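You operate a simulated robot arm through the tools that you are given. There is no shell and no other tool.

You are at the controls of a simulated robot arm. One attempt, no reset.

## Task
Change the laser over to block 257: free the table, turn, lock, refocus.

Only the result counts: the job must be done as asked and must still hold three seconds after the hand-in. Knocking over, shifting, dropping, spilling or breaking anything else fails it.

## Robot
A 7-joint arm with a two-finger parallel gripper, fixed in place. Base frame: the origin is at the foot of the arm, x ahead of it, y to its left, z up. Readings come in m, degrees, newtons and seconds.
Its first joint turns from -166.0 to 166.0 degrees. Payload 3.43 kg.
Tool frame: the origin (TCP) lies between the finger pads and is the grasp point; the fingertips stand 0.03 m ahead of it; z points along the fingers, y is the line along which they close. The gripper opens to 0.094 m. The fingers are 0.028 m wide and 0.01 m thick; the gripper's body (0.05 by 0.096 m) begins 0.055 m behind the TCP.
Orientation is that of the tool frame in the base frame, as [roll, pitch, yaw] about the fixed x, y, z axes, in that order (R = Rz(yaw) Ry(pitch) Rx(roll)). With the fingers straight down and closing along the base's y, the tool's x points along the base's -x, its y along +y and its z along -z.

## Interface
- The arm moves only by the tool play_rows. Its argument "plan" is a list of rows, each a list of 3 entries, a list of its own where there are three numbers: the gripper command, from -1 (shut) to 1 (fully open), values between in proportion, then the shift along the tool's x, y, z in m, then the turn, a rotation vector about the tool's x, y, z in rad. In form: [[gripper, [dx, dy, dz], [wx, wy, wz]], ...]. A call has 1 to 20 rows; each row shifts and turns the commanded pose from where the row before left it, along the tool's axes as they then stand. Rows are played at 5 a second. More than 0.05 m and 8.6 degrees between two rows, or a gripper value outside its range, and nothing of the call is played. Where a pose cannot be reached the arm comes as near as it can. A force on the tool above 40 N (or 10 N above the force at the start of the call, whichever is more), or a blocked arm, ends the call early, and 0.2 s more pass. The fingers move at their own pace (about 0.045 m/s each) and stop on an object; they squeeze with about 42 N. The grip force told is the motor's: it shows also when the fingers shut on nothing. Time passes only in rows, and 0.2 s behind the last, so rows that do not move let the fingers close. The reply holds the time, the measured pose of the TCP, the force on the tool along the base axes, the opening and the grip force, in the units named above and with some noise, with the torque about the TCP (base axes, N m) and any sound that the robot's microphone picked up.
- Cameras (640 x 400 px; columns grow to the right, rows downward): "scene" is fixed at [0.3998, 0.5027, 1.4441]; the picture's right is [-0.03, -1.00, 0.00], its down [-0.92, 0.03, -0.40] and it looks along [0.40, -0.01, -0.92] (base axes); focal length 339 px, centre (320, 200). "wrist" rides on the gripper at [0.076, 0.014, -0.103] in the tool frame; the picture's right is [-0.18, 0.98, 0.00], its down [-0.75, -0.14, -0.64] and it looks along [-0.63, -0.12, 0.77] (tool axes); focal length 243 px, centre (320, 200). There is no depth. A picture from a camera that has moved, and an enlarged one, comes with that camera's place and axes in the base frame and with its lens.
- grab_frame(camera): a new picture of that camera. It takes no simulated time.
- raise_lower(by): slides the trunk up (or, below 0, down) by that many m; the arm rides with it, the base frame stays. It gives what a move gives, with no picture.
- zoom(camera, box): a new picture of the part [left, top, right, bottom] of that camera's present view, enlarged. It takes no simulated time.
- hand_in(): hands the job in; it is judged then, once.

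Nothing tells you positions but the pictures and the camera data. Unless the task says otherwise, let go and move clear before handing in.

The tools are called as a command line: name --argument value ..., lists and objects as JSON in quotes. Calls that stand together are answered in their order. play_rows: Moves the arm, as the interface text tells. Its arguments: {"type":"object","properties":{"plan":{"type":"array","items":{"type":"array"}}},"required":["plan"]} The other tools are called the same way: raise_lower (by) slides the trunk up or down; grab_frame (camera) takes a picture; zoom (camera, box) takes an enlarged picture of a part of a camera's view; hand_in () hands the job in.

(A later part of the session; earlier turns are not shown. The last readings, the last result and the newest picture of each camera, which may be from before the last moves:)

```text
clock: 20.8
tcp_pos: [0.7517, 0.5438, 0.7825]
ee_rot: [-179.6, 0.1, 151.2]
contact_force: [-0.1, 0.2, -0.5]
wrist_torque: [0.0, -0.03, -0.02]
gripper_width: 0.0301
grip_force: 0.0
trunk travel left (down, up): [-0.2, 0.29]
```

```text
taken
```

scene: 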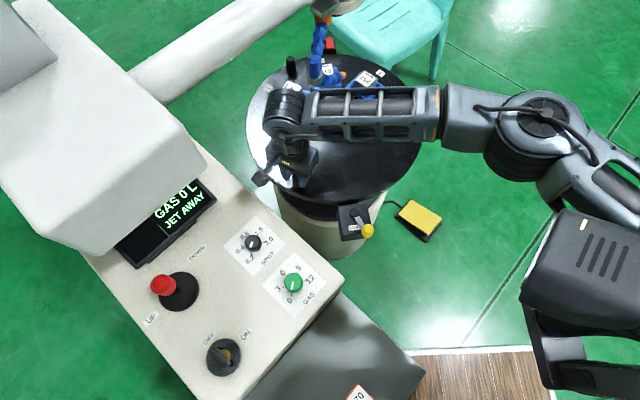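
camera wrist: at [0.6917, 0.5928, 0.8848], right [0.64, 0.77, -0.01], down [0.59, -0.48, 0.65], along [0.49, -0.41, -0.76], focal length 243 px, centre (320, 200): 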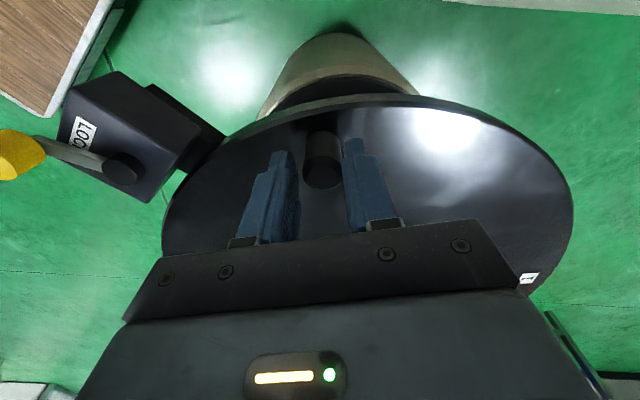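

The table is turning freely and the screen went dark as block 670 left the view. I'll continue in steps.

play_rows --plan '[[-0.36, [-0.0003, -0.0103, 0], [0, 0, -0.0524]], [-0.36, [-0.0003, -0.0103, 0], [0, 0, -0.0524]], [-0.36, [-0.0003, -0.0103, 0], [0, 0, -0.0524]], [-0.36, [-0.0003, -0.0103, 0], [0, 0, -0.0524]], [-0.36, [-0.0003, -0.0103, 0], [0, 0, -0.0524]]]'

grab_frame --camera "wrist"

grab_frame --camera "scene"

```text
clock: 22.0
tcp_pos: [0.7339, 0.4941, 0.7835]
ee_rot: [-179.5, 0.0, 166.2]
contact_force: [0.0, 0.3, -0.2]
wrist_torque: [-0.03, 0.02, -0.01]
gripper_width: 0.03
grip_force: 0.1
trunk travel left (down, up): [-0.2, 0.29]
```

```text
taken
camera wrist: at [0.6625, 0.5268, 0.8864], right [0.41, 0.91, -0.01], down [0.7, -0.31, 0.64], along [0.58, -0.27, -0.77], focal length 243 px, centre (320, 200)
```

wrist: 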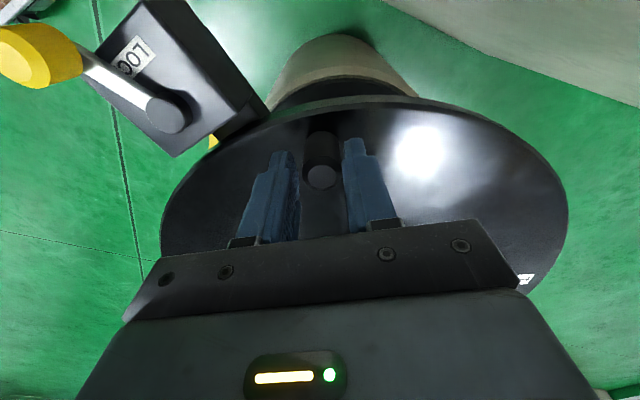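

```text
taken
```

scene: 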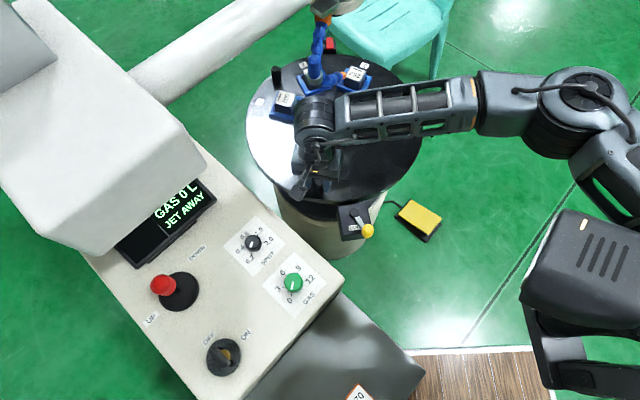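

play_rows --plan '[[-0.36, [-0.0003, -0.0103, 0], [0, 0, -0.0524]], [-0.36, [-0.0003, -0.0103, 0], [0, 0, -0.0524]], [-0.36, [-0.0003, -0.0103, 0], [0, 0, -0.0524]], [-0.36, [-0.0003, -0.0103, 0], [0, 0, -0.0524]], [-0.36, [-0.0003, -0.0103, 0], [0, 0, -0.0524]]]'

grab_frame --camera "wrist"

grab_frame --camera "scene"

zoom --camera "scene" --box '[230, 0, 450, 138]'

```text
clock: 23.2
tcp_pos: [0.7265, 0.4417, 0.7826]
ee_rot: [-179.5, -0.1, -178.9]
contact_force: [0.2, -0.9, -0.3]
wrist_torque: [0.01, -0.01, 0.02]
gripper_width: 0.0304
grip_force: 0.0
trunk travel left (down, up): [-0.2, 0.29]
```

```text
taken
camera wrist: at [0.6504, 0.4569, 0.8864], right [0.17, 0.99, -0.01], down [0.76, -0.12, 0.64], along [0.63, -0.11, -0.77], focal length 243 px, centre (320, 200)
```

wrist: 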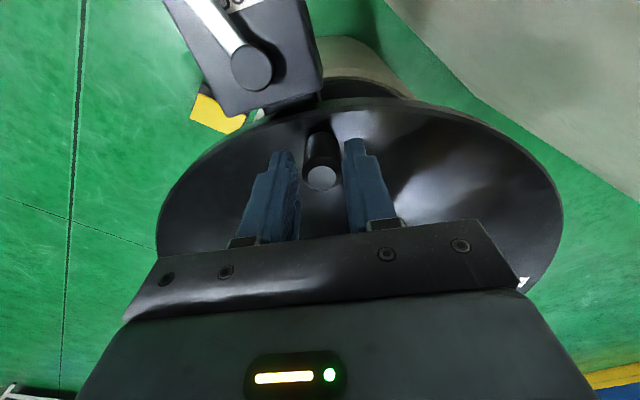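

```text
taken
```

scene: 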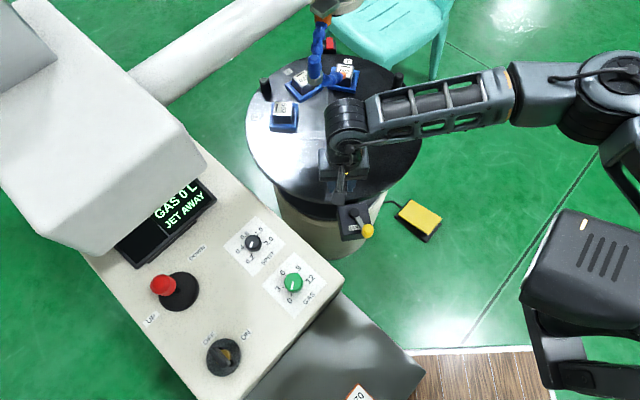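

```text
2.90 times, centred on (340, 69) of scene
camera zoom: at [0.3998, 0.5027, 1.4441], right [-0.03, -1.0, 0.0], down [-0.92, 0.03, -0.4], along [0.4, -0.01, -0.92], focal length 982 px, centre (262, 580)
```

zoom: 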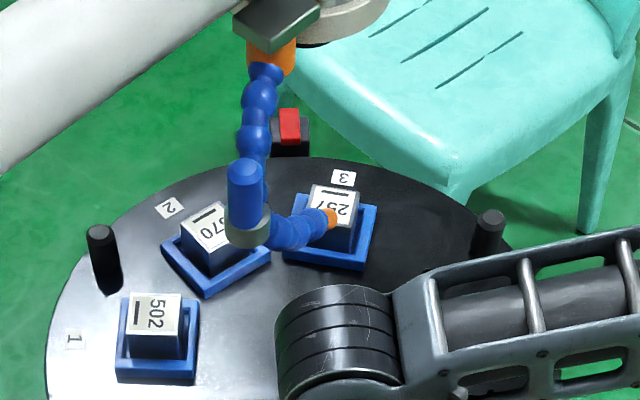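

Label 3 is about 13–14° short of where label 2 was. I'll advance 12° and compare again.

play_rows --plan '[[-0.36, [-0.0003, -0.0103, 0], [0, 0, -0.0524]], [-0.36, [-0.0003, -0.0103, 0], [0, 0, -0.0524]], [-0.36, [-0.0003, -0.0103, 0], [0, 0, -0.0524]], [-0.36, [-0.0003, -0.0103, 0], [0, 0, -0.0524]]]'

grab_frame --camera "wrist"

grab_frame --camera "scene"

zoom --camera "scene" --box '[230, 0, 450, 138]'

```text
clock: 24.2
tcp_pos: [0.7322, 0.4024, 0.7838]
ee_rot: [-179.5, -0.3, -166.8]
contact_force: [1.2, -1.6, -0.1]
wrist_torque: [-0.23, -0.04, -0.02]
gripper_width: 0.0303
grip_force: 0.1
trunk travel left (down, up): [-0.2, 0.29]
```

```text
taken
camera wrist: at [0.655, 0.4001, 0.8868], right [-0.04, 1.0, -0.01], down [0.77, 0.04, 0.64], along [0.64, 0.02, -0.77], focal length 243 px, centre (320, 200)
```

wrist: 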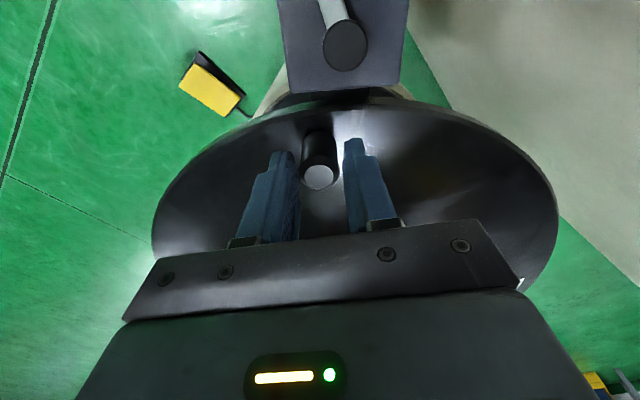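

```text
taken
```

scene: 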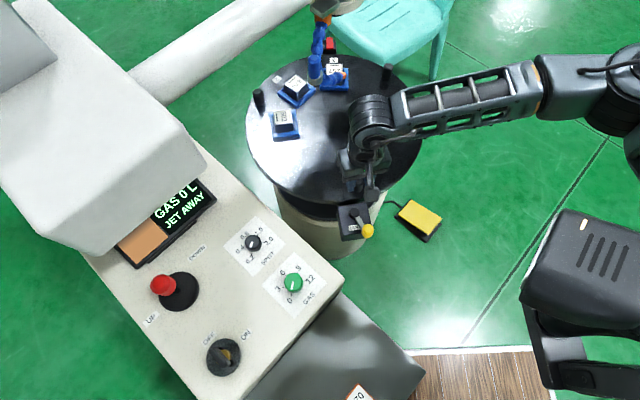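

```text
2.90 times, centred on (340, 69) of scene
camera zoom: at [0.3998, 0.5027, 1.4441], right [-0.03, -1.0, 0.0], down [-0.92, 0.03, -0.4], along [0.4, -0.01, -0.92], focal length 982 px, centre (262, 580)
```

zoom: 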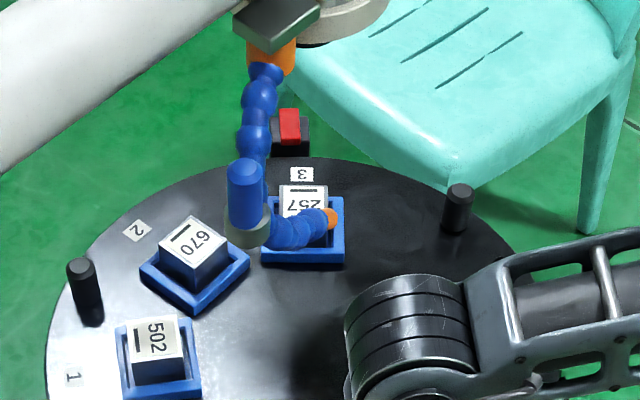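

Label 3 is about 11 px short of label 2's original spot, roughly 3°. I'll nudge one more small step.

play_rows --plan '[[-0.36, [-0.0001, -0.0086, 0], [0, 0, -0.0436]], [-0.36, [0, 0, 0], [0, 0, 0]]]'

zoom --camera "scene" --box '[230, 0, 450, 138]'

zoom --camera "scene" --box '[270, 0, 410, 88]'

zoom --camera "scene" --box '[90, 150, 350, 312]'

```text
clock: 24.8
tcp_pos: [0.735, 0.394, 0.7844]
ee_rot: [-179.5, -0.2, -164.3]
contact_force: [1.3, -1.2, -0.3]
wrist_torque: [-0.03, -0.03, -0.03]
gripper_width: 0.0313
grip_force: 0.9
trunk travel left (down, up): [-0.2, 0.29]
```

```text
2.90 times, centred on (340, 69) of scene
camera zoom: at [0.3998, 0.5027, 1.4441], right [-0.03, -1.0, 0.0], down [-0.92, 0.03, -0.4], along [0.4, -0.01, -0.92], focal length 982 px, centre (262, 580)
```

zoom: 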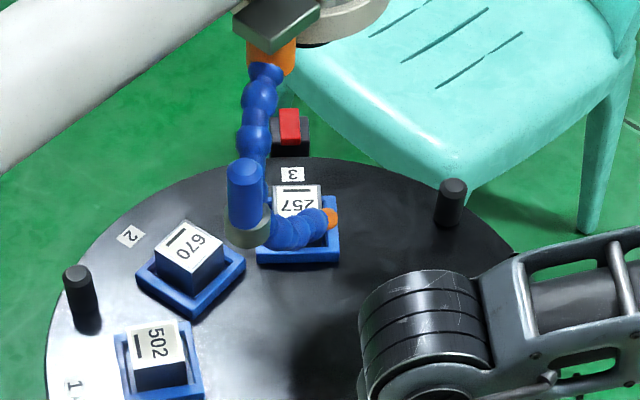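

```text
4.55 times, centred on (340, 44) of scene
camera zoom: at [0.3998, 0.5027, 1.4441], right [-0.03, -1.0, 0.0], down [-0.92, 0.03, -0.4], along [0.4, -0.01, -0.92], focal length 1539 px, centre (229, 909)
```

zoom: 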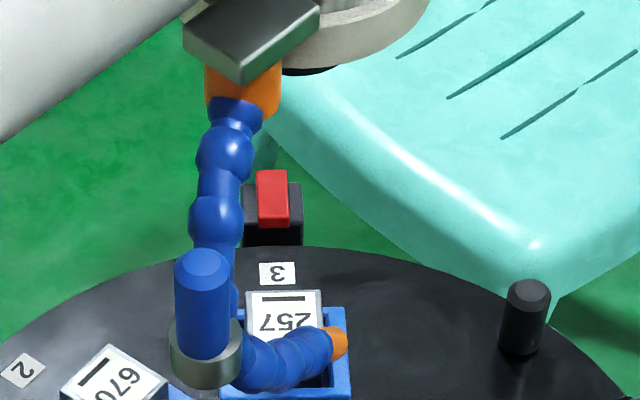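

```text
2.46 times, centred on (220, 231) of scene
camera zoom: at [0.3998, 0.5027, 1.4441], right [-0.03, -1.0, 0.0], down [-0.92, 0.03, -0.4], along [0.4, -0.01, -0.92], focal length 834 px, centre (566, 124)
```

zoom: 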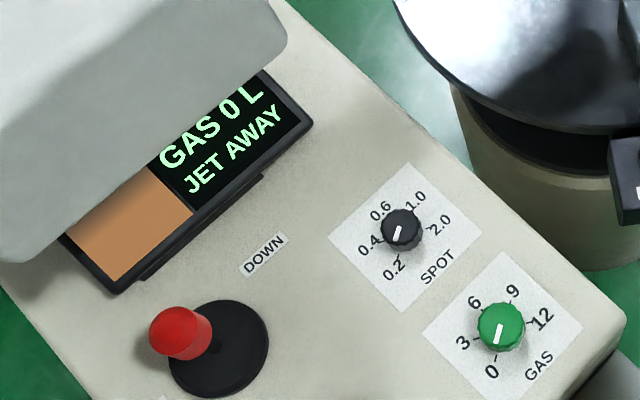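

Label 3 and block 257 now overlay where label 2 and block 670 stood. I'll open and lift straight off the peg without disturbing the table.

play_rows --plan '[[0.1, [0, 0, 0], [0, 0, 0]], [0.1, [0, 0, 0], [0, 0, 0]], [0.1, [0, 0, -0.03], [0, 0, 0]], [0.1, [0, 0, -0.045], [0, 0, 0]], [0.1, [0, 0, -0.045], [0, 0, 0]]]'

zoom --camera "scene" --box '[270, 0, 410, 88]'

grab_frame --camera "wrist"

grab_frame --camera "scene"

```text
clock: 26.0
tcp_pos: [0.7346, 0.3962, 0.9045]
ee_rot: [-179.5, -0.4, -164.4]
contact_force: [0.3, 0.1, -0.4]
wrist_torque: [0.0, 0.0, 0.0]
gripper_width: 0.0518
grip_force: 0.0
trunk travel left (down, up): [-0.2, 0.29]
```

```text
4.55 times, centred on (340, 44) of scene
camera zoom: at [0.3998, 0.5027, 1.4441], right [-0.03, -1.0, 0.0], down [-0.92, 0.03, -0.4], along [0.4, -0.01, -0.92], focal length 1539 px, centre (229, 909)
```

zoom: 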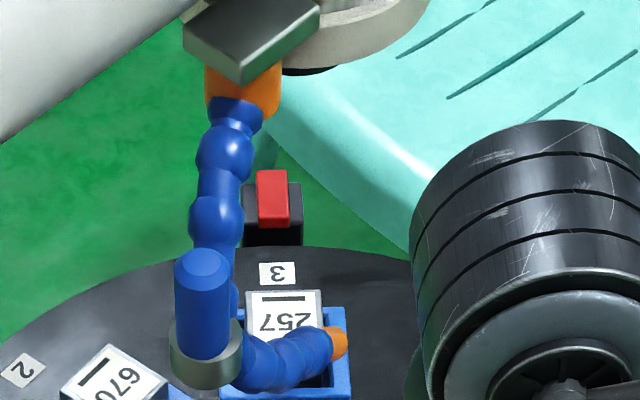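

```text
taken
camera wrist: at [0.6581, 0.3909, 1.008], right [-0.09, 1.0, -0.01], down [0.77, 0.07, 0.64], along [0.64, 0.05, -0.77], focal length 243 px, centre (320, 200)
```

wrist: 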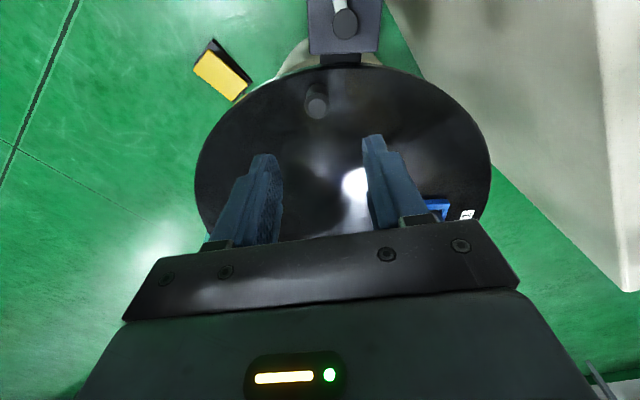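

```text
taken
```

scene: 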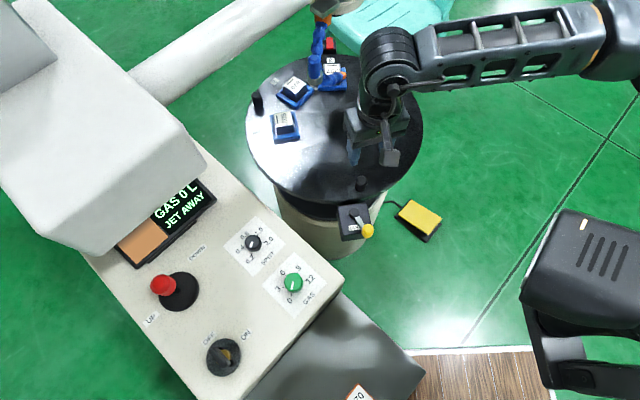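

The table held its position. Now I'll hover over the lever knob again to swing it back to the locked position.

play_rows --plan '[[0.1, [0, 0, 0], [0, 0, -0.1257]], [0.1, [0, 0, 0], [0, 0, -0.1257]], [0.1, [0.0315, 0.0151, 0], [0, 0, 0]], [0.1, [0.0315, 0.0151, 0], [0, 0, 0]], [0.1, [0.0315, 0.0151, 0], [0, 0, 0]]]'

grab_frame --camera "wrist"

zoom --camera "scene" --box '[320, 180, 416, 240]'

```text
clock: 27.2
tcp_pos: [0.6281, 0.3881, 0.9055]
ee_rot: [-179.6, -0.4, -149.9]
contact_force: [0.3, 0.3, -0.1]
wrist_torque: [0.04, 0.01, 0.0]
gripper_width: 0.0516
grip_force: 0.1
trunk travel left (down, up): [-0.2, 0.29]
```

```text
taken
camera wrist: at [0.5554, 0.363, 1.0085], right [-0.33, 0.94, -0.01], down [0.72, 0.26, 0.64], along [0.6, 0.21, -0.77], focal length 243 px, centre (320, 200)
```

wrist: 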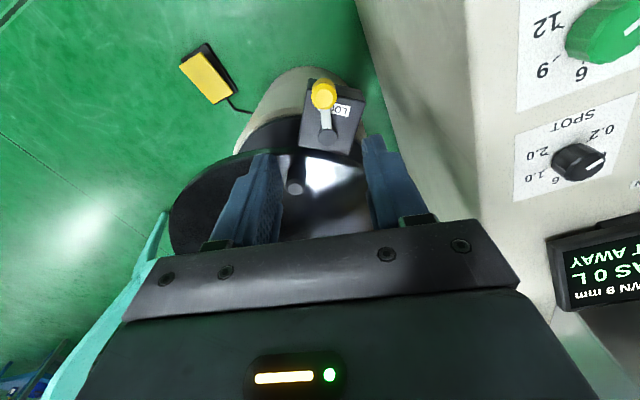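

```text
6.67 times, centred on (368, 210) of scene
camera zoom: at [0.3998, 0.5027, 1.4441], right [-0.03, -1.0, 0.0], down [-0.92, 0.03, -0.4], along [0.4, -0.01, -0.92], focal length 2258 px, centre (0, 133)
```

zoom: 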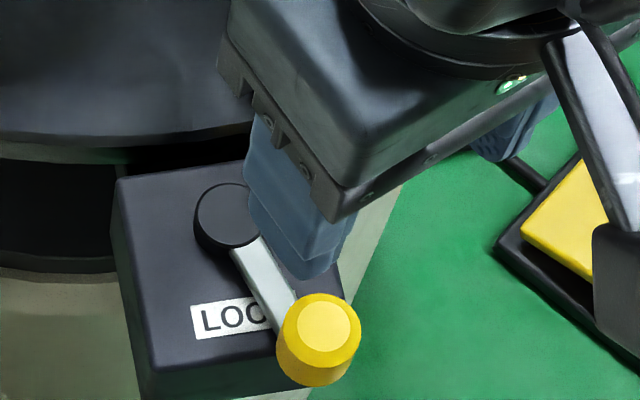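

zoom --camera "wrist" --box '[512, 190, 640, 320]'

zoom --camera "wrist" --box '[270, 60, 398, 140]'

```text
3.08 times, centred on (576, 255) of wrist
camera zoom: at [0.5554, 0.363, 1.0085], right [-0.33, 0.94, -0.01], down [0.72, 0.26, 0.64], along [0.6, 0.21, -0.77], focal length 746 px, centre (-468, 31)
```

zoom: 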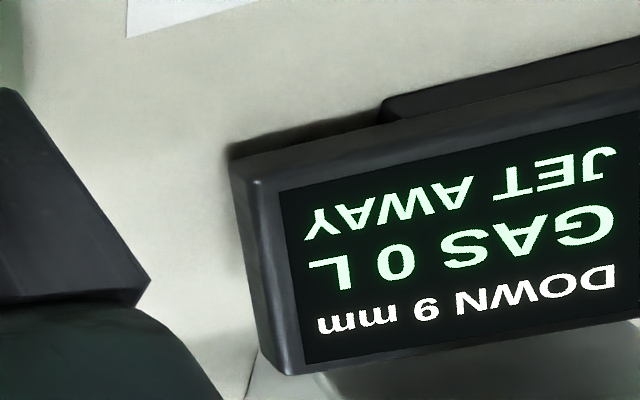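

```text
5.00 times, centred on (334, 100) of wrist
camera zoom: at [0.5554, 0.363, 1.0085], right [-0.33, 0.94, -0.01], down [0.72, 0.26, 0.64], along [0.6, 0.21, -0.77], focal length 1213 px, centre (250, 700)
```

zoom: 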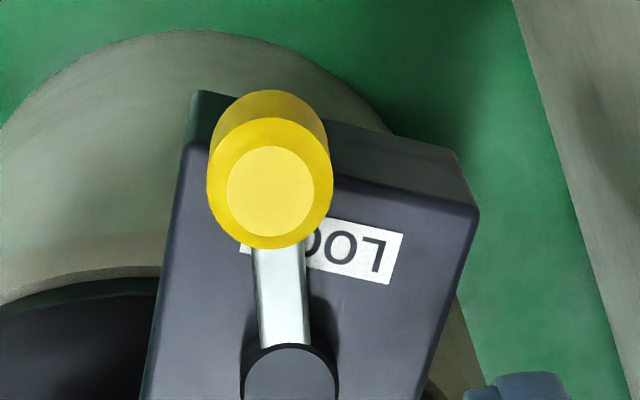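

The display reads "DOWN 9 mm / GAS 0 L / JET AWAY". I'll lower around the knob at about [0.628, 0.392] and swing the lever back toward −y.

play_rows --plan '[[0.1, [-0.002, 0.0035, 0.045], [0, 0, 0]], [0.1, [0, 0, 0.045], [0, 0, 0]], [0.1, [0, 0, 0.048], [0, 0, 0]], [-0.3, [0, 0, 0], [0, 0, 0]], [-0.3, [0, 0, 0], [0, 0, 0]], [-0.3, [-0.0006, -0.0079, 0], [0, 0, -0.1396]], [-0.3, [-0.0006, -0.0079, 0], [0, 0, -0.1396]], [-0.3, [-0.0006, -0.0079, 0], [0, 0, -0.1396]], [-0.3, [-0.0006, -0.0079, 0], [0, 0, -0.1396]]]'

grab_frame --camera "wrist"

grab_frame --camera "scene"

```text
clock: 29.2
tcp_pos: [0.6531, 0.3684, 0.7664]
ee_rot: [-179.9, -0.5, -117.8]
contact_force: [-0.4, -0.3, -0.3]
wrist_torque: [0.02, 0.02, -0.01]
gripper_width: 0.0338
grip_force: 1.1
trunk travel left (down, up): [-0.2, 0.29]
```

```text
taken
camera wrist: at [0.605, 0.3085, 0.8697], right [-0.78, 0.62, 0.0], down [0.48, 0.61, 0.64], along [0.4, 0.5, -0.77], focal length 243 px, centre (320, 200)
```

wrist: 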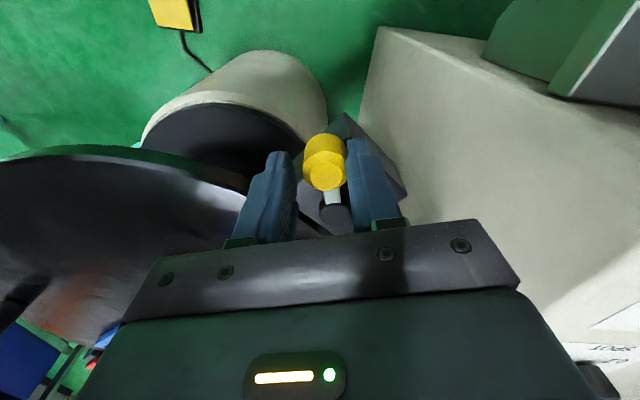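

```text
taken
```

scene: 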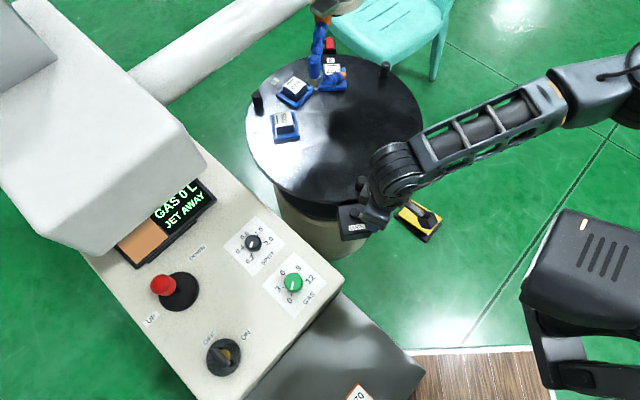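

play_rows --plan '[[-0.3, [-0.0006, -0.0079, 0], [0, 0, -0.1396]], [-0.3, [-0.0006, -0.0079, 0], [0, 0, -0.1396]], [-0.3, [-0.0006, -0.0079, 0], [0, 0, -0.1396]]]'

grab_frame --camera "wrist"

zoom --camera "scene" --box '[270, 0, 410, 88]'

```text
clock: 30.0
tcp_pos: [0.6756, 0.3617, 0.7668]
ee_rot: [180.0, -0.5, -93.8]
contact_force: [-3.4, 2.4, -0.1]
wrist_torque: [0.02, 0.02, -0.05]
gripper_width: 0.035
grip_force: 2.5
trunk travel left (down, up): [-0.2, 0.29]
```

```text
taken
camera wrist: at [0.6562, 0.2882, 0.8701], right [-0.97, 0.25, 0.0], down [0.19, 0.75, 0.64], along [0.16, 0.62, -0.77], focal length 243 px, centre (320, 200)
```

wrist: 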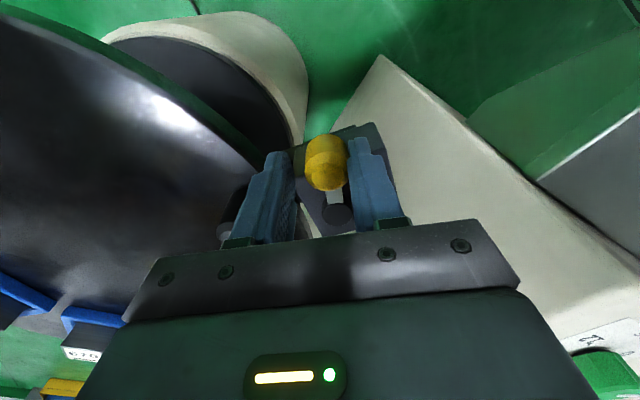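

```text
4.55 times, centred on (340, 44) of scene
camera zoom: at [0.3998, 0.5027, 1.4441], right [-0.03, -1.0, 0.0], down [-0.92, 0.03, -0.4], along [0.4, -0.01, -0.92], focal length 1539 px, centre (229, 909)
```

zoom: 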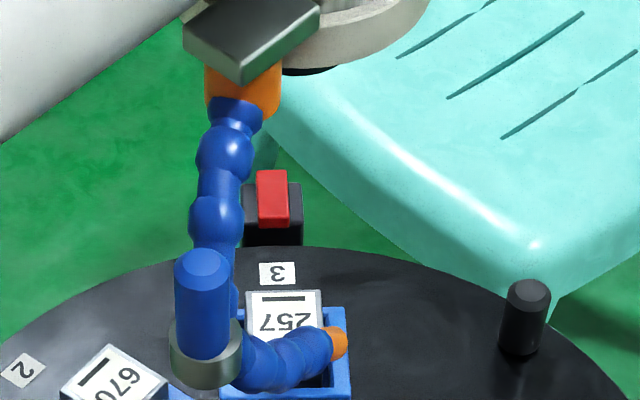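

The force is starting to rise near the original angle. I'll press a little further to seat the lever against its stop.

play_rows --plan '[[-0.3, [0, -0.003, 0], [0, 0, 0]], [-0.3, [0, -0.003, 0], [0, 0, 0]]]'

grab_frame --camera "wrist"

```text
clock: 30.6
tcp_pos: [0.679, 0.3627, 0.768]
ee_rot: [179.8, -0.5, -93.9]
contact_force: [-18.4, -0.4, -0.7]
wrist_torque: [0.12, 0.16, -0.06]
gripper_width: 0.0436
grip_force: 9.0
trunk travel left (down, up): [-0.2, 0.29]
```

```text
taken
camera wrist: at [0.6607, 0.2879, 0.8702], right [-0.97, 0.25, 0.0], down [0.2, 0.75, 0.63], along [0.16, 0.61, -0.77], focal length 243 px, centre (320, 200)
```

wrist: 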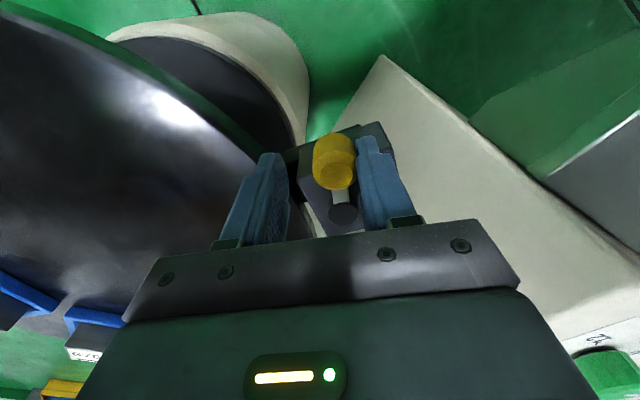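

The lever is firm against its stop at about 18 N. I'll release and lift, then compare the lever and table with the original pictures.

play_rows --plan '[[-0.1, [0, 0.003, 0], [0, 0, 0]], [0.1, [0, 0, 0], [0, 0, 0]], [0.1, [0, 0, 0], [0, 0, 0]], [0.1, [0, 0, -0.04], [0, 0, 0]], [0.1, [0, 0, -0.045], [0, 0, 0]], [0.1, [0, 0, -0.045], [0, 0, 0]], [0.1, [0.03, 0, -0.03], [0, 0, 0]]]'

zoom --camera "scene" --box '[320, 180, 416, 240]'

grab_frame --camera "scene"

grab_frame --camera "wrist"

```text
clock: 32.2
tcp_pos: [0.6735, 0.3348, 0.9274]
ee_rot: [180.0, -0.5, -93.9]
contact_force: [-0.6, 0.1, -0.3]
wrist_torque: [-0.07, 0.01, 0.0]
gripper_width: 0.052
grip_force: 0.0
trunk travel left (down, up): [-0.2, 0.29]
```

```text
6.67 times, centred on (368, 210) of scene
camera zoom: at [0.3998, 0.5027, 1.4441], right [-0.03, -1.0, 0.0], down [-0.92, 0.03, -0.4], along [0.4, -0.01, -0.92], focal length 2258 px, centre (0, 133)
```

zoom: 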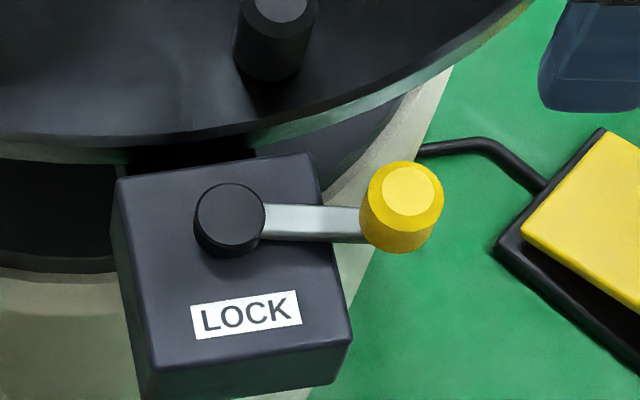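

```text
taken
```

scene: 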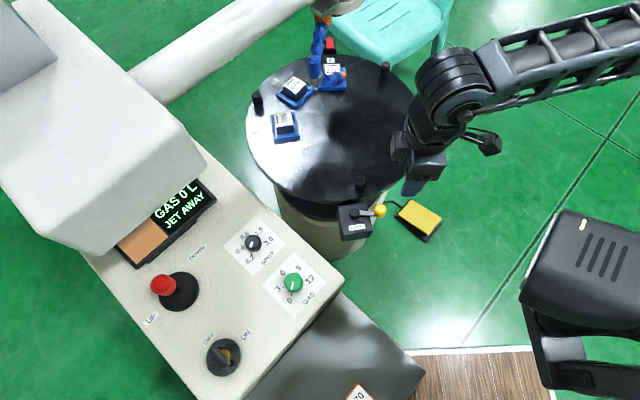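

```text
taken
camera wrist: at [0.6548, 0.26, 1.0312], right [-0.97, 0.25, 0.0], down [0.19, 0.75, 0.64], along [0.16, 0.61, -0.77], focal length 243 px, centre (320, 200)
```

wrist: 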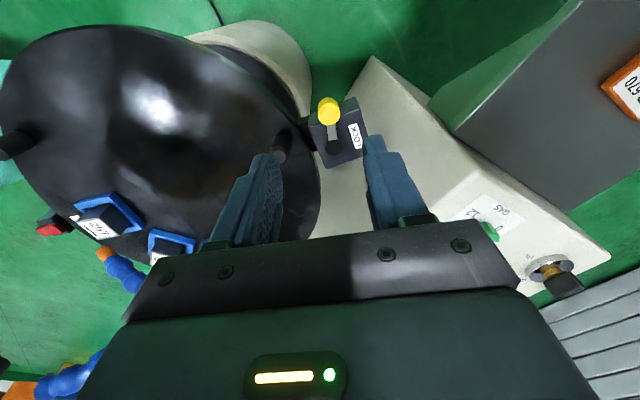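

The lever is exactly back where it started and the table is in place. Now the refocus: I'll first read the job card and check the screen.

zoom --camera "wrist" --box '[480, 0, 640, 140]'

zoom --camera "scene" --box '[90, 160, 250, 260]'

zoom --camera "scene" --box '[130, 240, 226, 340]'

```text
2.86 times, centred on (560, 70) of wrist
camera zoom: at [0.6548, 0.26, 1.0312], right [-0.97, 0.25, 0.0], down [0.19, 0.75, 0.64], along [0.16, 0.61, -0.77], focal length 693 px, centre (-366, 571)
```

zoom: 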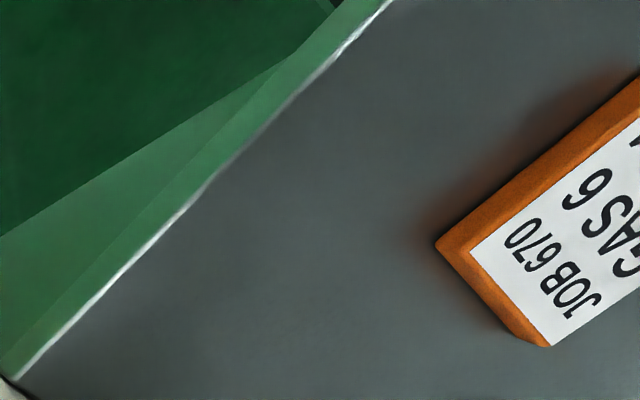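

```text
4.00 times, centred on (170, 210) of scene
camera zoom: at [0.3998, 0.5027, 1.4441], right [-0.03, -1.0, 0.0], down [-0.92, 0.03, -0.4], along [0.4, -0.01, -0.92], focal length 1354 px, centre (920, 160)
```

zoom: 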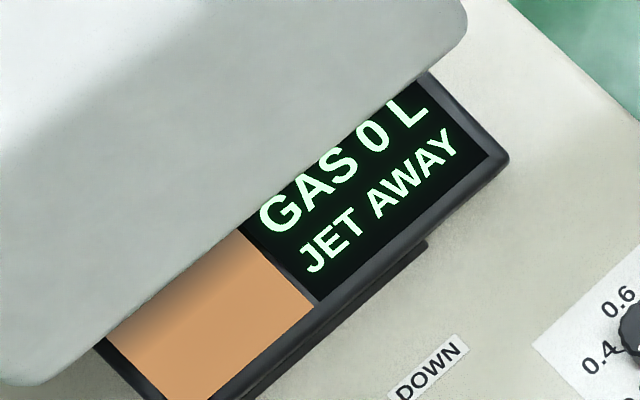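

```text
4.00 times, centred on (178, 290) of scene
camera zoom: at [0.3998, 0.5027, 1.4441], right [-0.03, -1.0, 0.0], down [-0.92, 0.03, -0.4], along [0.4, -0.01, -0.92], focal length 1354 px, centre (888, -160)
```

zoom: 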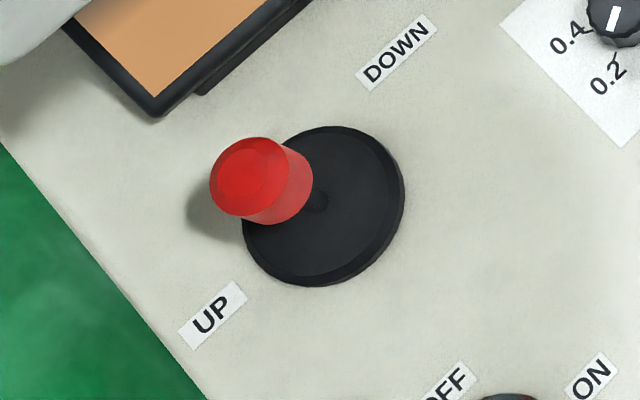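

The joystick stands vertically at about [0.507, 0.768], with its red knob near z 0.863. UP lies to its lower-left and DOWN to its upper-right, and the hood's front face is about 0.1 m behind it. I'll move to hover on the operator side of the joystick and look more closely.

play_rows --plan '[[0.28, [0, 0, 0], [0, 0, 0.1225]], [0.28, [0, 0, 0], [0, 0, 0.1225]], [0.28, [0, 0, 0], [0, 0, 0.1225]], [0.28, [0, 0, 0], [0, 0, 0.1225]], [0.28, [0, 0, 0], [0, 0, 0.1225]], [0.28, [0, 0, 0], [0, 0, 0.1225]], [0.28, [-0.0107, 0.0404, -0.005], [0, 0, 0]], [0.28, [-0.0107, 0.0404, -0.005], [0, 0, 0]], [0.28, [-0.0107, 0.0404, -0.005], [0, 0, 0]], [0.28, [-0.0107, 0.0404, -0.005], [0, 0, 0]], [0.28, [-0.0107, 0.0404, -0.005], [0, 0, 0]], [0.28, [-0.0107, 0.0404, -0.005], [0, 0, 0]], [0.28, [-0.0107, 0.0404, -0.005], [0, 0, 0]], [0.28, [-0.0107, 0.0404, -0.005], [0, 0, 0]], [0.28, [-0.0107, 0.0404, -0.005], [0, 0, 0]]]'

grab_frame --camera "wrist"

grab_frame --camera "scene"

```text
clock: 35.5
tcp_pos: [0.616, 0.614, 0.9737]
ee_rot: [180.0, 0.3, -147.2]
contact_force: [-0.1, 0.8, 0.8]
wrist_torque: [0.0, 0.01, 0.01]
gripper_width: 0.0601
grip_force: 0.1
trunk travel left (down, up): [-0.2, 0.29]
stopped in row 15: the arm was blocked; the commanded pose is now the measured one
```

```text
taken
camera wrist: at [0.5456, 0.5845, 1.0774], right [-0.38, 0.93, 0.0], down [0.71, 0.29, 0.64], along [0.6, 0.24, -0.76], focal length 243 px, centre (320, 200)
```

wrist: 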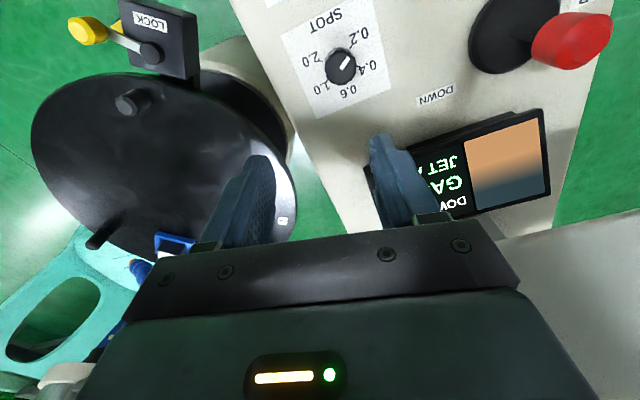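

```text
taken
```

scene: 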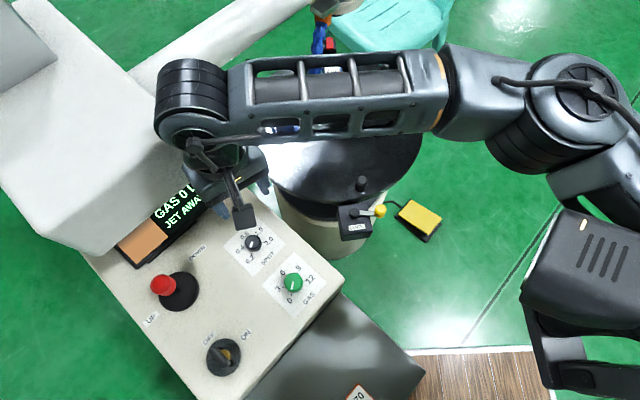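

The arm was blocked again at about 45° azimuth with no tool force. I'll look at the arm and the black object beside it.

zoom --camera "scene" --box '[440, 20, 640, 400]'

zoom --camera "scene" --box '[80, 40, 300, 250]'

```text
1.05 times, centred on (540, 210) of scene (not enlarged: the box is as wide or as high as the picture)
camera zoom: at [0.3998, 0.5027, 1.4441], right [-0.03, -1.0, 0.0], down [-0.92, 0.03, -0.4], along [0.4, -0.01, -0.92], focal length 356 px, centre (88, 190)
```

zoom: 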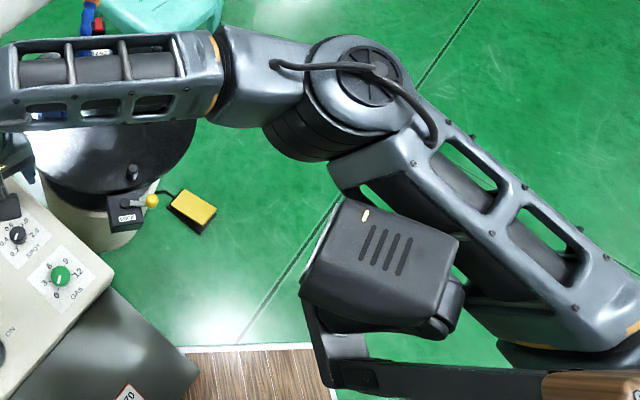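

```text
1.90 times, centred on (190, 145) of scene
camera zoom: at [0.3998, 0.5027, 1.4441], right [-0.03, -1.0, 0.0], down [-0.92, 0.03, -0.4], along [0.4, -0.01, -0.92], focal length 645 px, centre (568, 305)
```

zoom: 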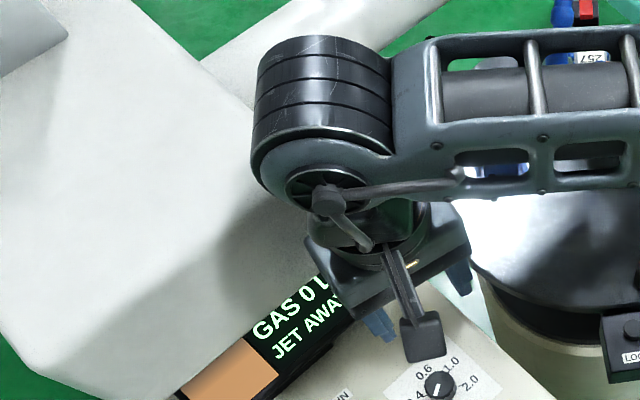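

The upper arm appears to run up against the black box on its bracket, at about [0.45, 0.25, 1.0]. I'll back off and raise the trunk so the upper arm passes higher.

play_rows --plan '[[0.28, [0.0079, -0.0307, 0], [0, 0, 0]], [0.28, [0.0079, -0.0307, 0], [0, 0, 0]], [0.28, [0.0079, -0.0307, 0], [0, 0, 0]]]'

grab_frame --camera "scene"

```text
clock: 36.3
tcp_pos: [0.6437, 0.5248, 0.9749]
ee_rot: [179.9, 0.2, -147.0]
contact_force: [0.3, 1.3, 0.4]
wrist_torque: [-0.02, -0.01, -0.01]
gripper_width: 0.0602
grip_force: 0.0
trunk travel left (down, up): [-0.2, 0.29]
```

```text
taken
```

scene: 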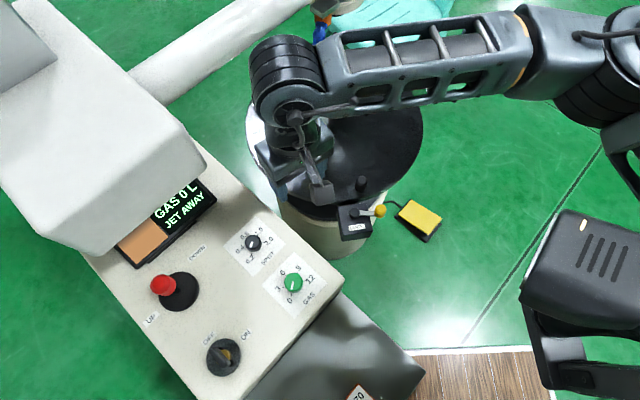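

raise_lower --by 0.2

grab_frame --camera "scene"

grab_frame --camera "wrist"

```text
clock: 38.5
tcp_pos: [0.6442, 0.5245, 1.1746]
ee_rot: [-180.0, 0.2, -147.0]
contact_force: [0.0, 0.1, -0.2]
wrist_torque: [0.0, 0.01, 0.0]
gripper_width: 0.06
grip_force: 0.1
trunk travel left (down, up): [-0.4, 0.09]
```

```text
taken
```

scene: 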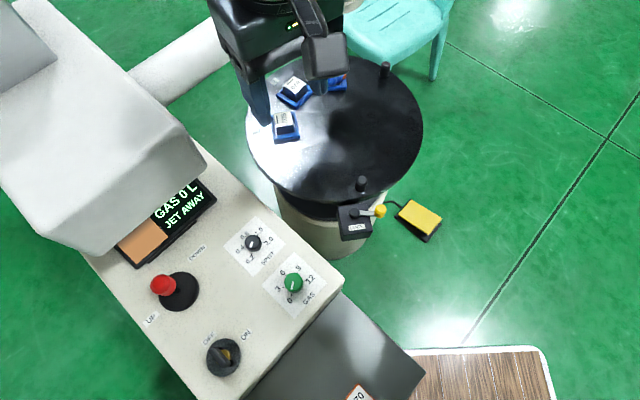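

```text
taken
camera wrist: at [0.5728, 0.4947, 1.2784], right [-0.38, 0.92, 0.0], down [0.71, 0.29, 0.64], along [0.6, 0.25, -0.76], focal length 243 px, centre (320, 200)
```

wrist: 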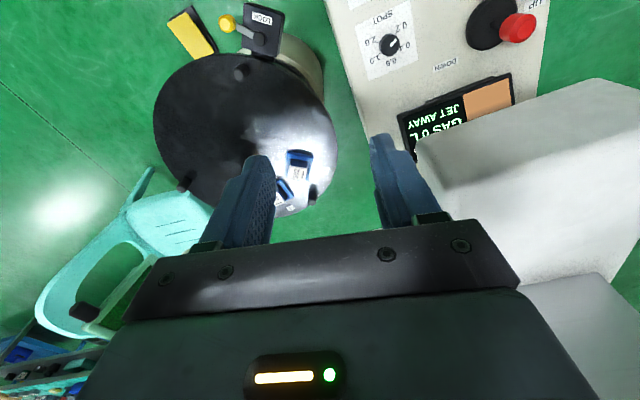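

The black box rose with the trunk, so it's part of the robot itself. I'll use a tall zoom box at the right edge to see past the frame and understand the arm's posture.

zoom --camera "scene" --box '[630, 0, 640, 400]'

zoom --camera "scene" --box '[300, 390, 640, 400]'

zoom --camera "scene" --box '[0, 0, 640, 10]'

```text
1.00 times, centred on (635, 200) of scene (not enlarged: the box is as wide or as high as the picture)
camera zoom: at [0.3998, 0.5027, 1.4441], right [-0.03, -1.0, 0.0], down [-0.92, 0.03, -0.4], along [0.4, -0.01, -0.92], focal length 339 px, centre (5, 200)
```

zoom: 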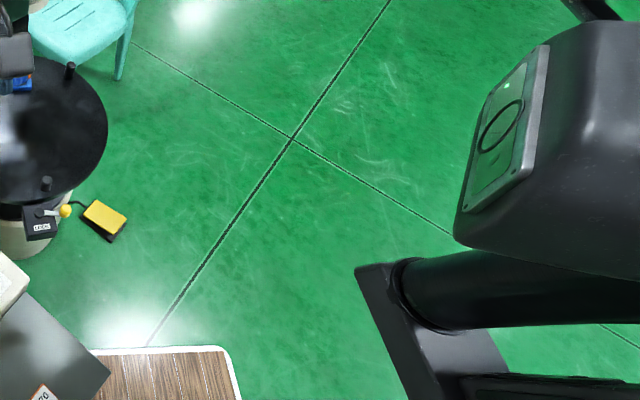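

```text
1.88 times, centred on (470, 395) of scene
camera zoom: at [0.3998, 0.5027, 1.4441], right [-0.03, -1.0, 0.0], down [-0.92, 0.03, -0.4], along [0.4, -0.01, -0.92], focal length 637 px, centre (38, -167)
```

zoom: 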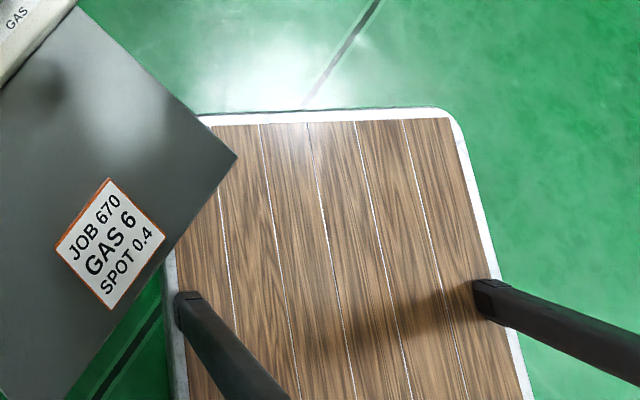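

```text
1.00 times, centred on (320, 5) of scene (not enlarged: the box is as wide or as high as the picture)
camera zoom: at [0.3998, 0.5027, 1.4441], right [-0.03, -1.0, 0.0], down [-0.92, 0.03, -0.4], along [0.4, -0.01, -0.92], focal length 339 px, centre (320, 395)
```

zoom: 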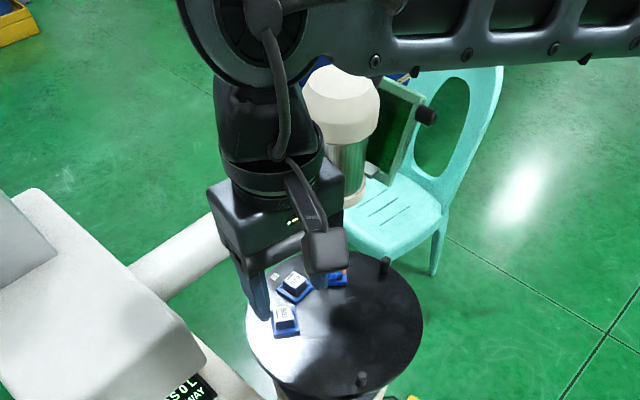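

zoom --camera "scene" --box '[0, 390, 640, 400]'

zoom --camera "wrist" --box '[0, 0, 10, 400]'

zoom --camera "wrist" --box '[0, 0, 640, 10]'

```text
1.00 times, centred on (320, 395) of scene (not enlarged: the box is as wide or as high as the picture)
camera zoom: at [0.3998, 0.5027, 1.4441], right [-0.03, -1.0, 0.0], down [-0.92, 0.03, -0.4], along [0.4, -0.01, -0.92], focal length 339 px, centre (320, 5)
```

zoom: 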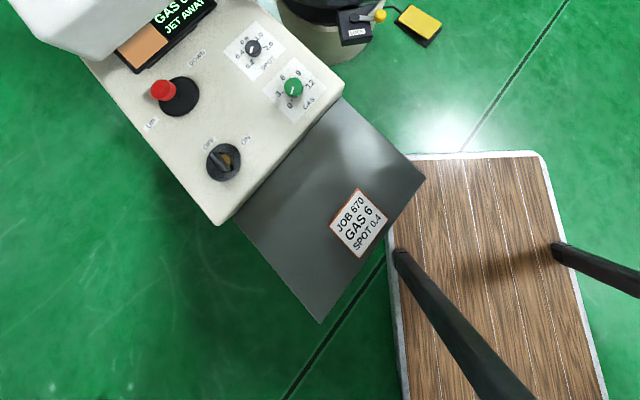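

```text
1.00 times, centred on (5, 200) of wrist (not enlarged: the box is as wide or as high as the picture)
camera zoom: at [0.5728, 0.4947, 1.2784], right [-0.38, 0.92, 0.0], down [0.71, 0.29, 0.64], along [0.6, 0.25, -0.76], focal length 243 px, centre (635, 200)
```

zoom: 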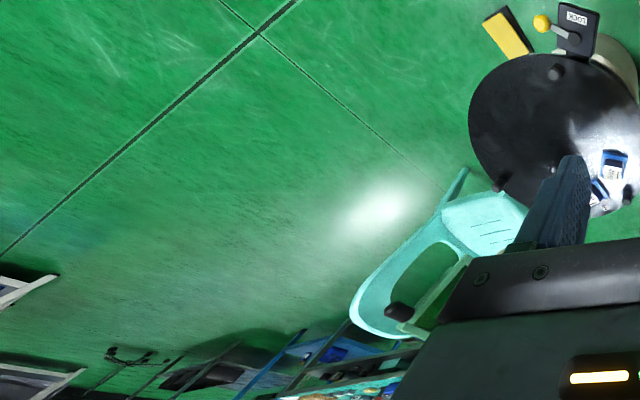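

```text
1.00 times, centred on (320, 5) of wrist (not enlarged: the box is as wide or as high as the picture)
camera zoom: at [0.5728, 0.4947, 1.2784], right [-0.38, 0.92, 0.0], down [0.71, 0.29, 0.64], along [0.6, 0.25, -0.76], focal length 243 px, centre (320, 395)
```

zoom: 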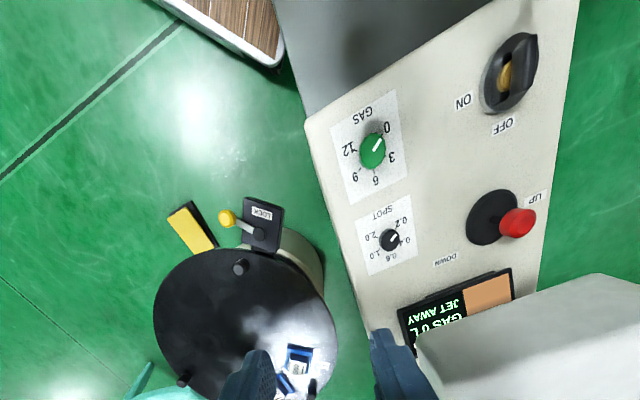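

The arm's base joint stalls at about 45°, where the upper arm meets the robot's own front box, so the joystick has to be reached by tilting the tool outward. I'll drop the trunk back to its original height, turn the tool and tilt it.

raise_lower --by -0.2

play_rows --plan '[[0.38, [0, 0, 0], [0, 0, -0.13]], [0.38, [0, 0, 0], [0, 0, -0.13]], [0.38, [0, 0, 0], [0, 0, -0.13]], [0.38, [0, 0, 0], [0, 0, -0.13]], [0.38, [0, 0, 0], [0, 0, -0.13]], [0.38, [0, 0, 0], [0, 0, -0.13]], [0.38, [0, 0, 0], [0, 0, -0.13]], [0.38, [0, 0, 0], [0, 0, -0.13]], [0.38, [0, 0, 0], [0, 0, -0.13]]]'

grab_frame --camera "scene"

```text
clock: 40.7
tcp_pos: [0.6445, 0.5245, 0.9763]
ee_rot: [-180.0, 0.2, -146.9]
contact_force: [0.2, -0.8, -0.2]
wrist_torque: [0.01, -0.02, -0.01]
gripper_width: 0.06
grip_force: 0.1
trunk travel left (down, up): [-0.2, 0.29]
```

```text
clock: 42.7
tcp_pos: [0.6445, 0.5251, 0.9764]
ee_rot: [-179.8, 0.1, -87.3]
contact_force: [0.6, 0.1, 0.2]
wrist_torque: [-0.01, 0.0, 0.02]
gripper_width: 0.0648
grip_force: 0.2
out of reach, approached as far as the arm can: row 9
trunk travel left (down, up): [-0.2, 0.29]
```

```text
taken
```

scene: 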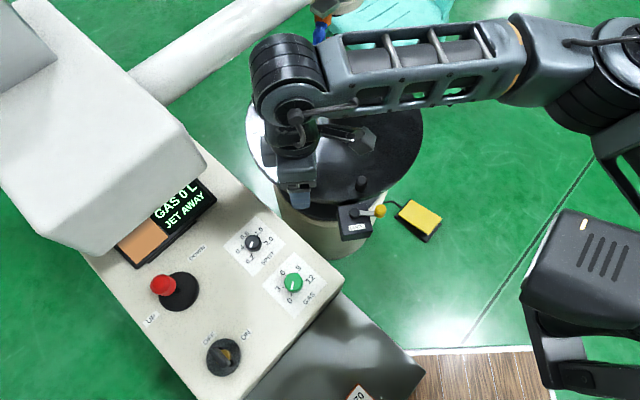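

Yaw −87° is the wrist limit, and that's good enough because the tool then tilts straight toward +y. I'll tilt outward now.

play_rows --plan '[[0.38, [0, 0, 0], [0, -0.13, 0]], [0.38, [0, 0, 0], [0, -0.13, 0]], [0.38, [0, 0, 0], [0, -0.13, 0]], [0.38, [0, 0, 0], [0, -0.13, 0]]]'

grab_frame --camera "scene"

grab_frame --camera "wrist"

```text
clock: 43.7
tcp_pos: [0.6439, 0.5258, 0.9748]
ee_rot: [-179.8, 30.0, -87.4]
contact_force: [0.4, 0.1, 0.8]
wrist_torque: [0.0, -0.01, 0.0]
gripper_width: 0.0648
grip_force: 0.1
trunk travel left (down, up): [-0.2, 0.29]
```

```text
taken
```

scene: 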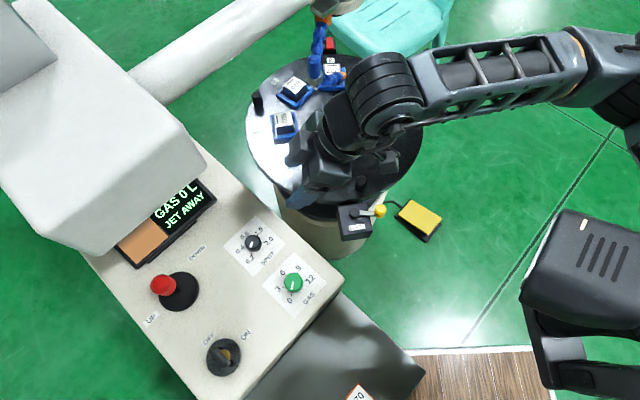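

```text
taken
camera wrist: at [0.6348, 0.4074, 1.0267], right [-0.99, 0.11, 0.09], down [0.12, 0.34, 0.93], along [0.08, 0.93, -0.35], focal length 243 px, centre (320, 200)
```

wrist: 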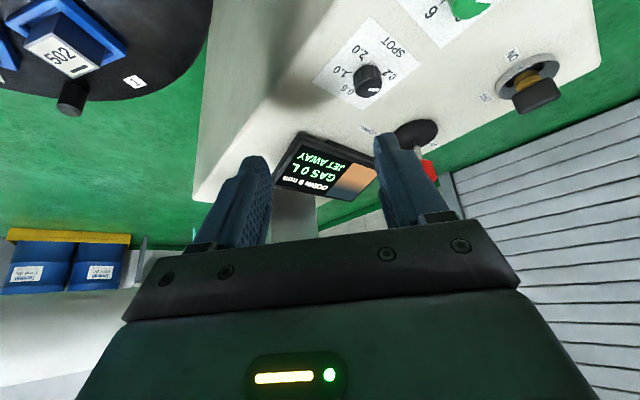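

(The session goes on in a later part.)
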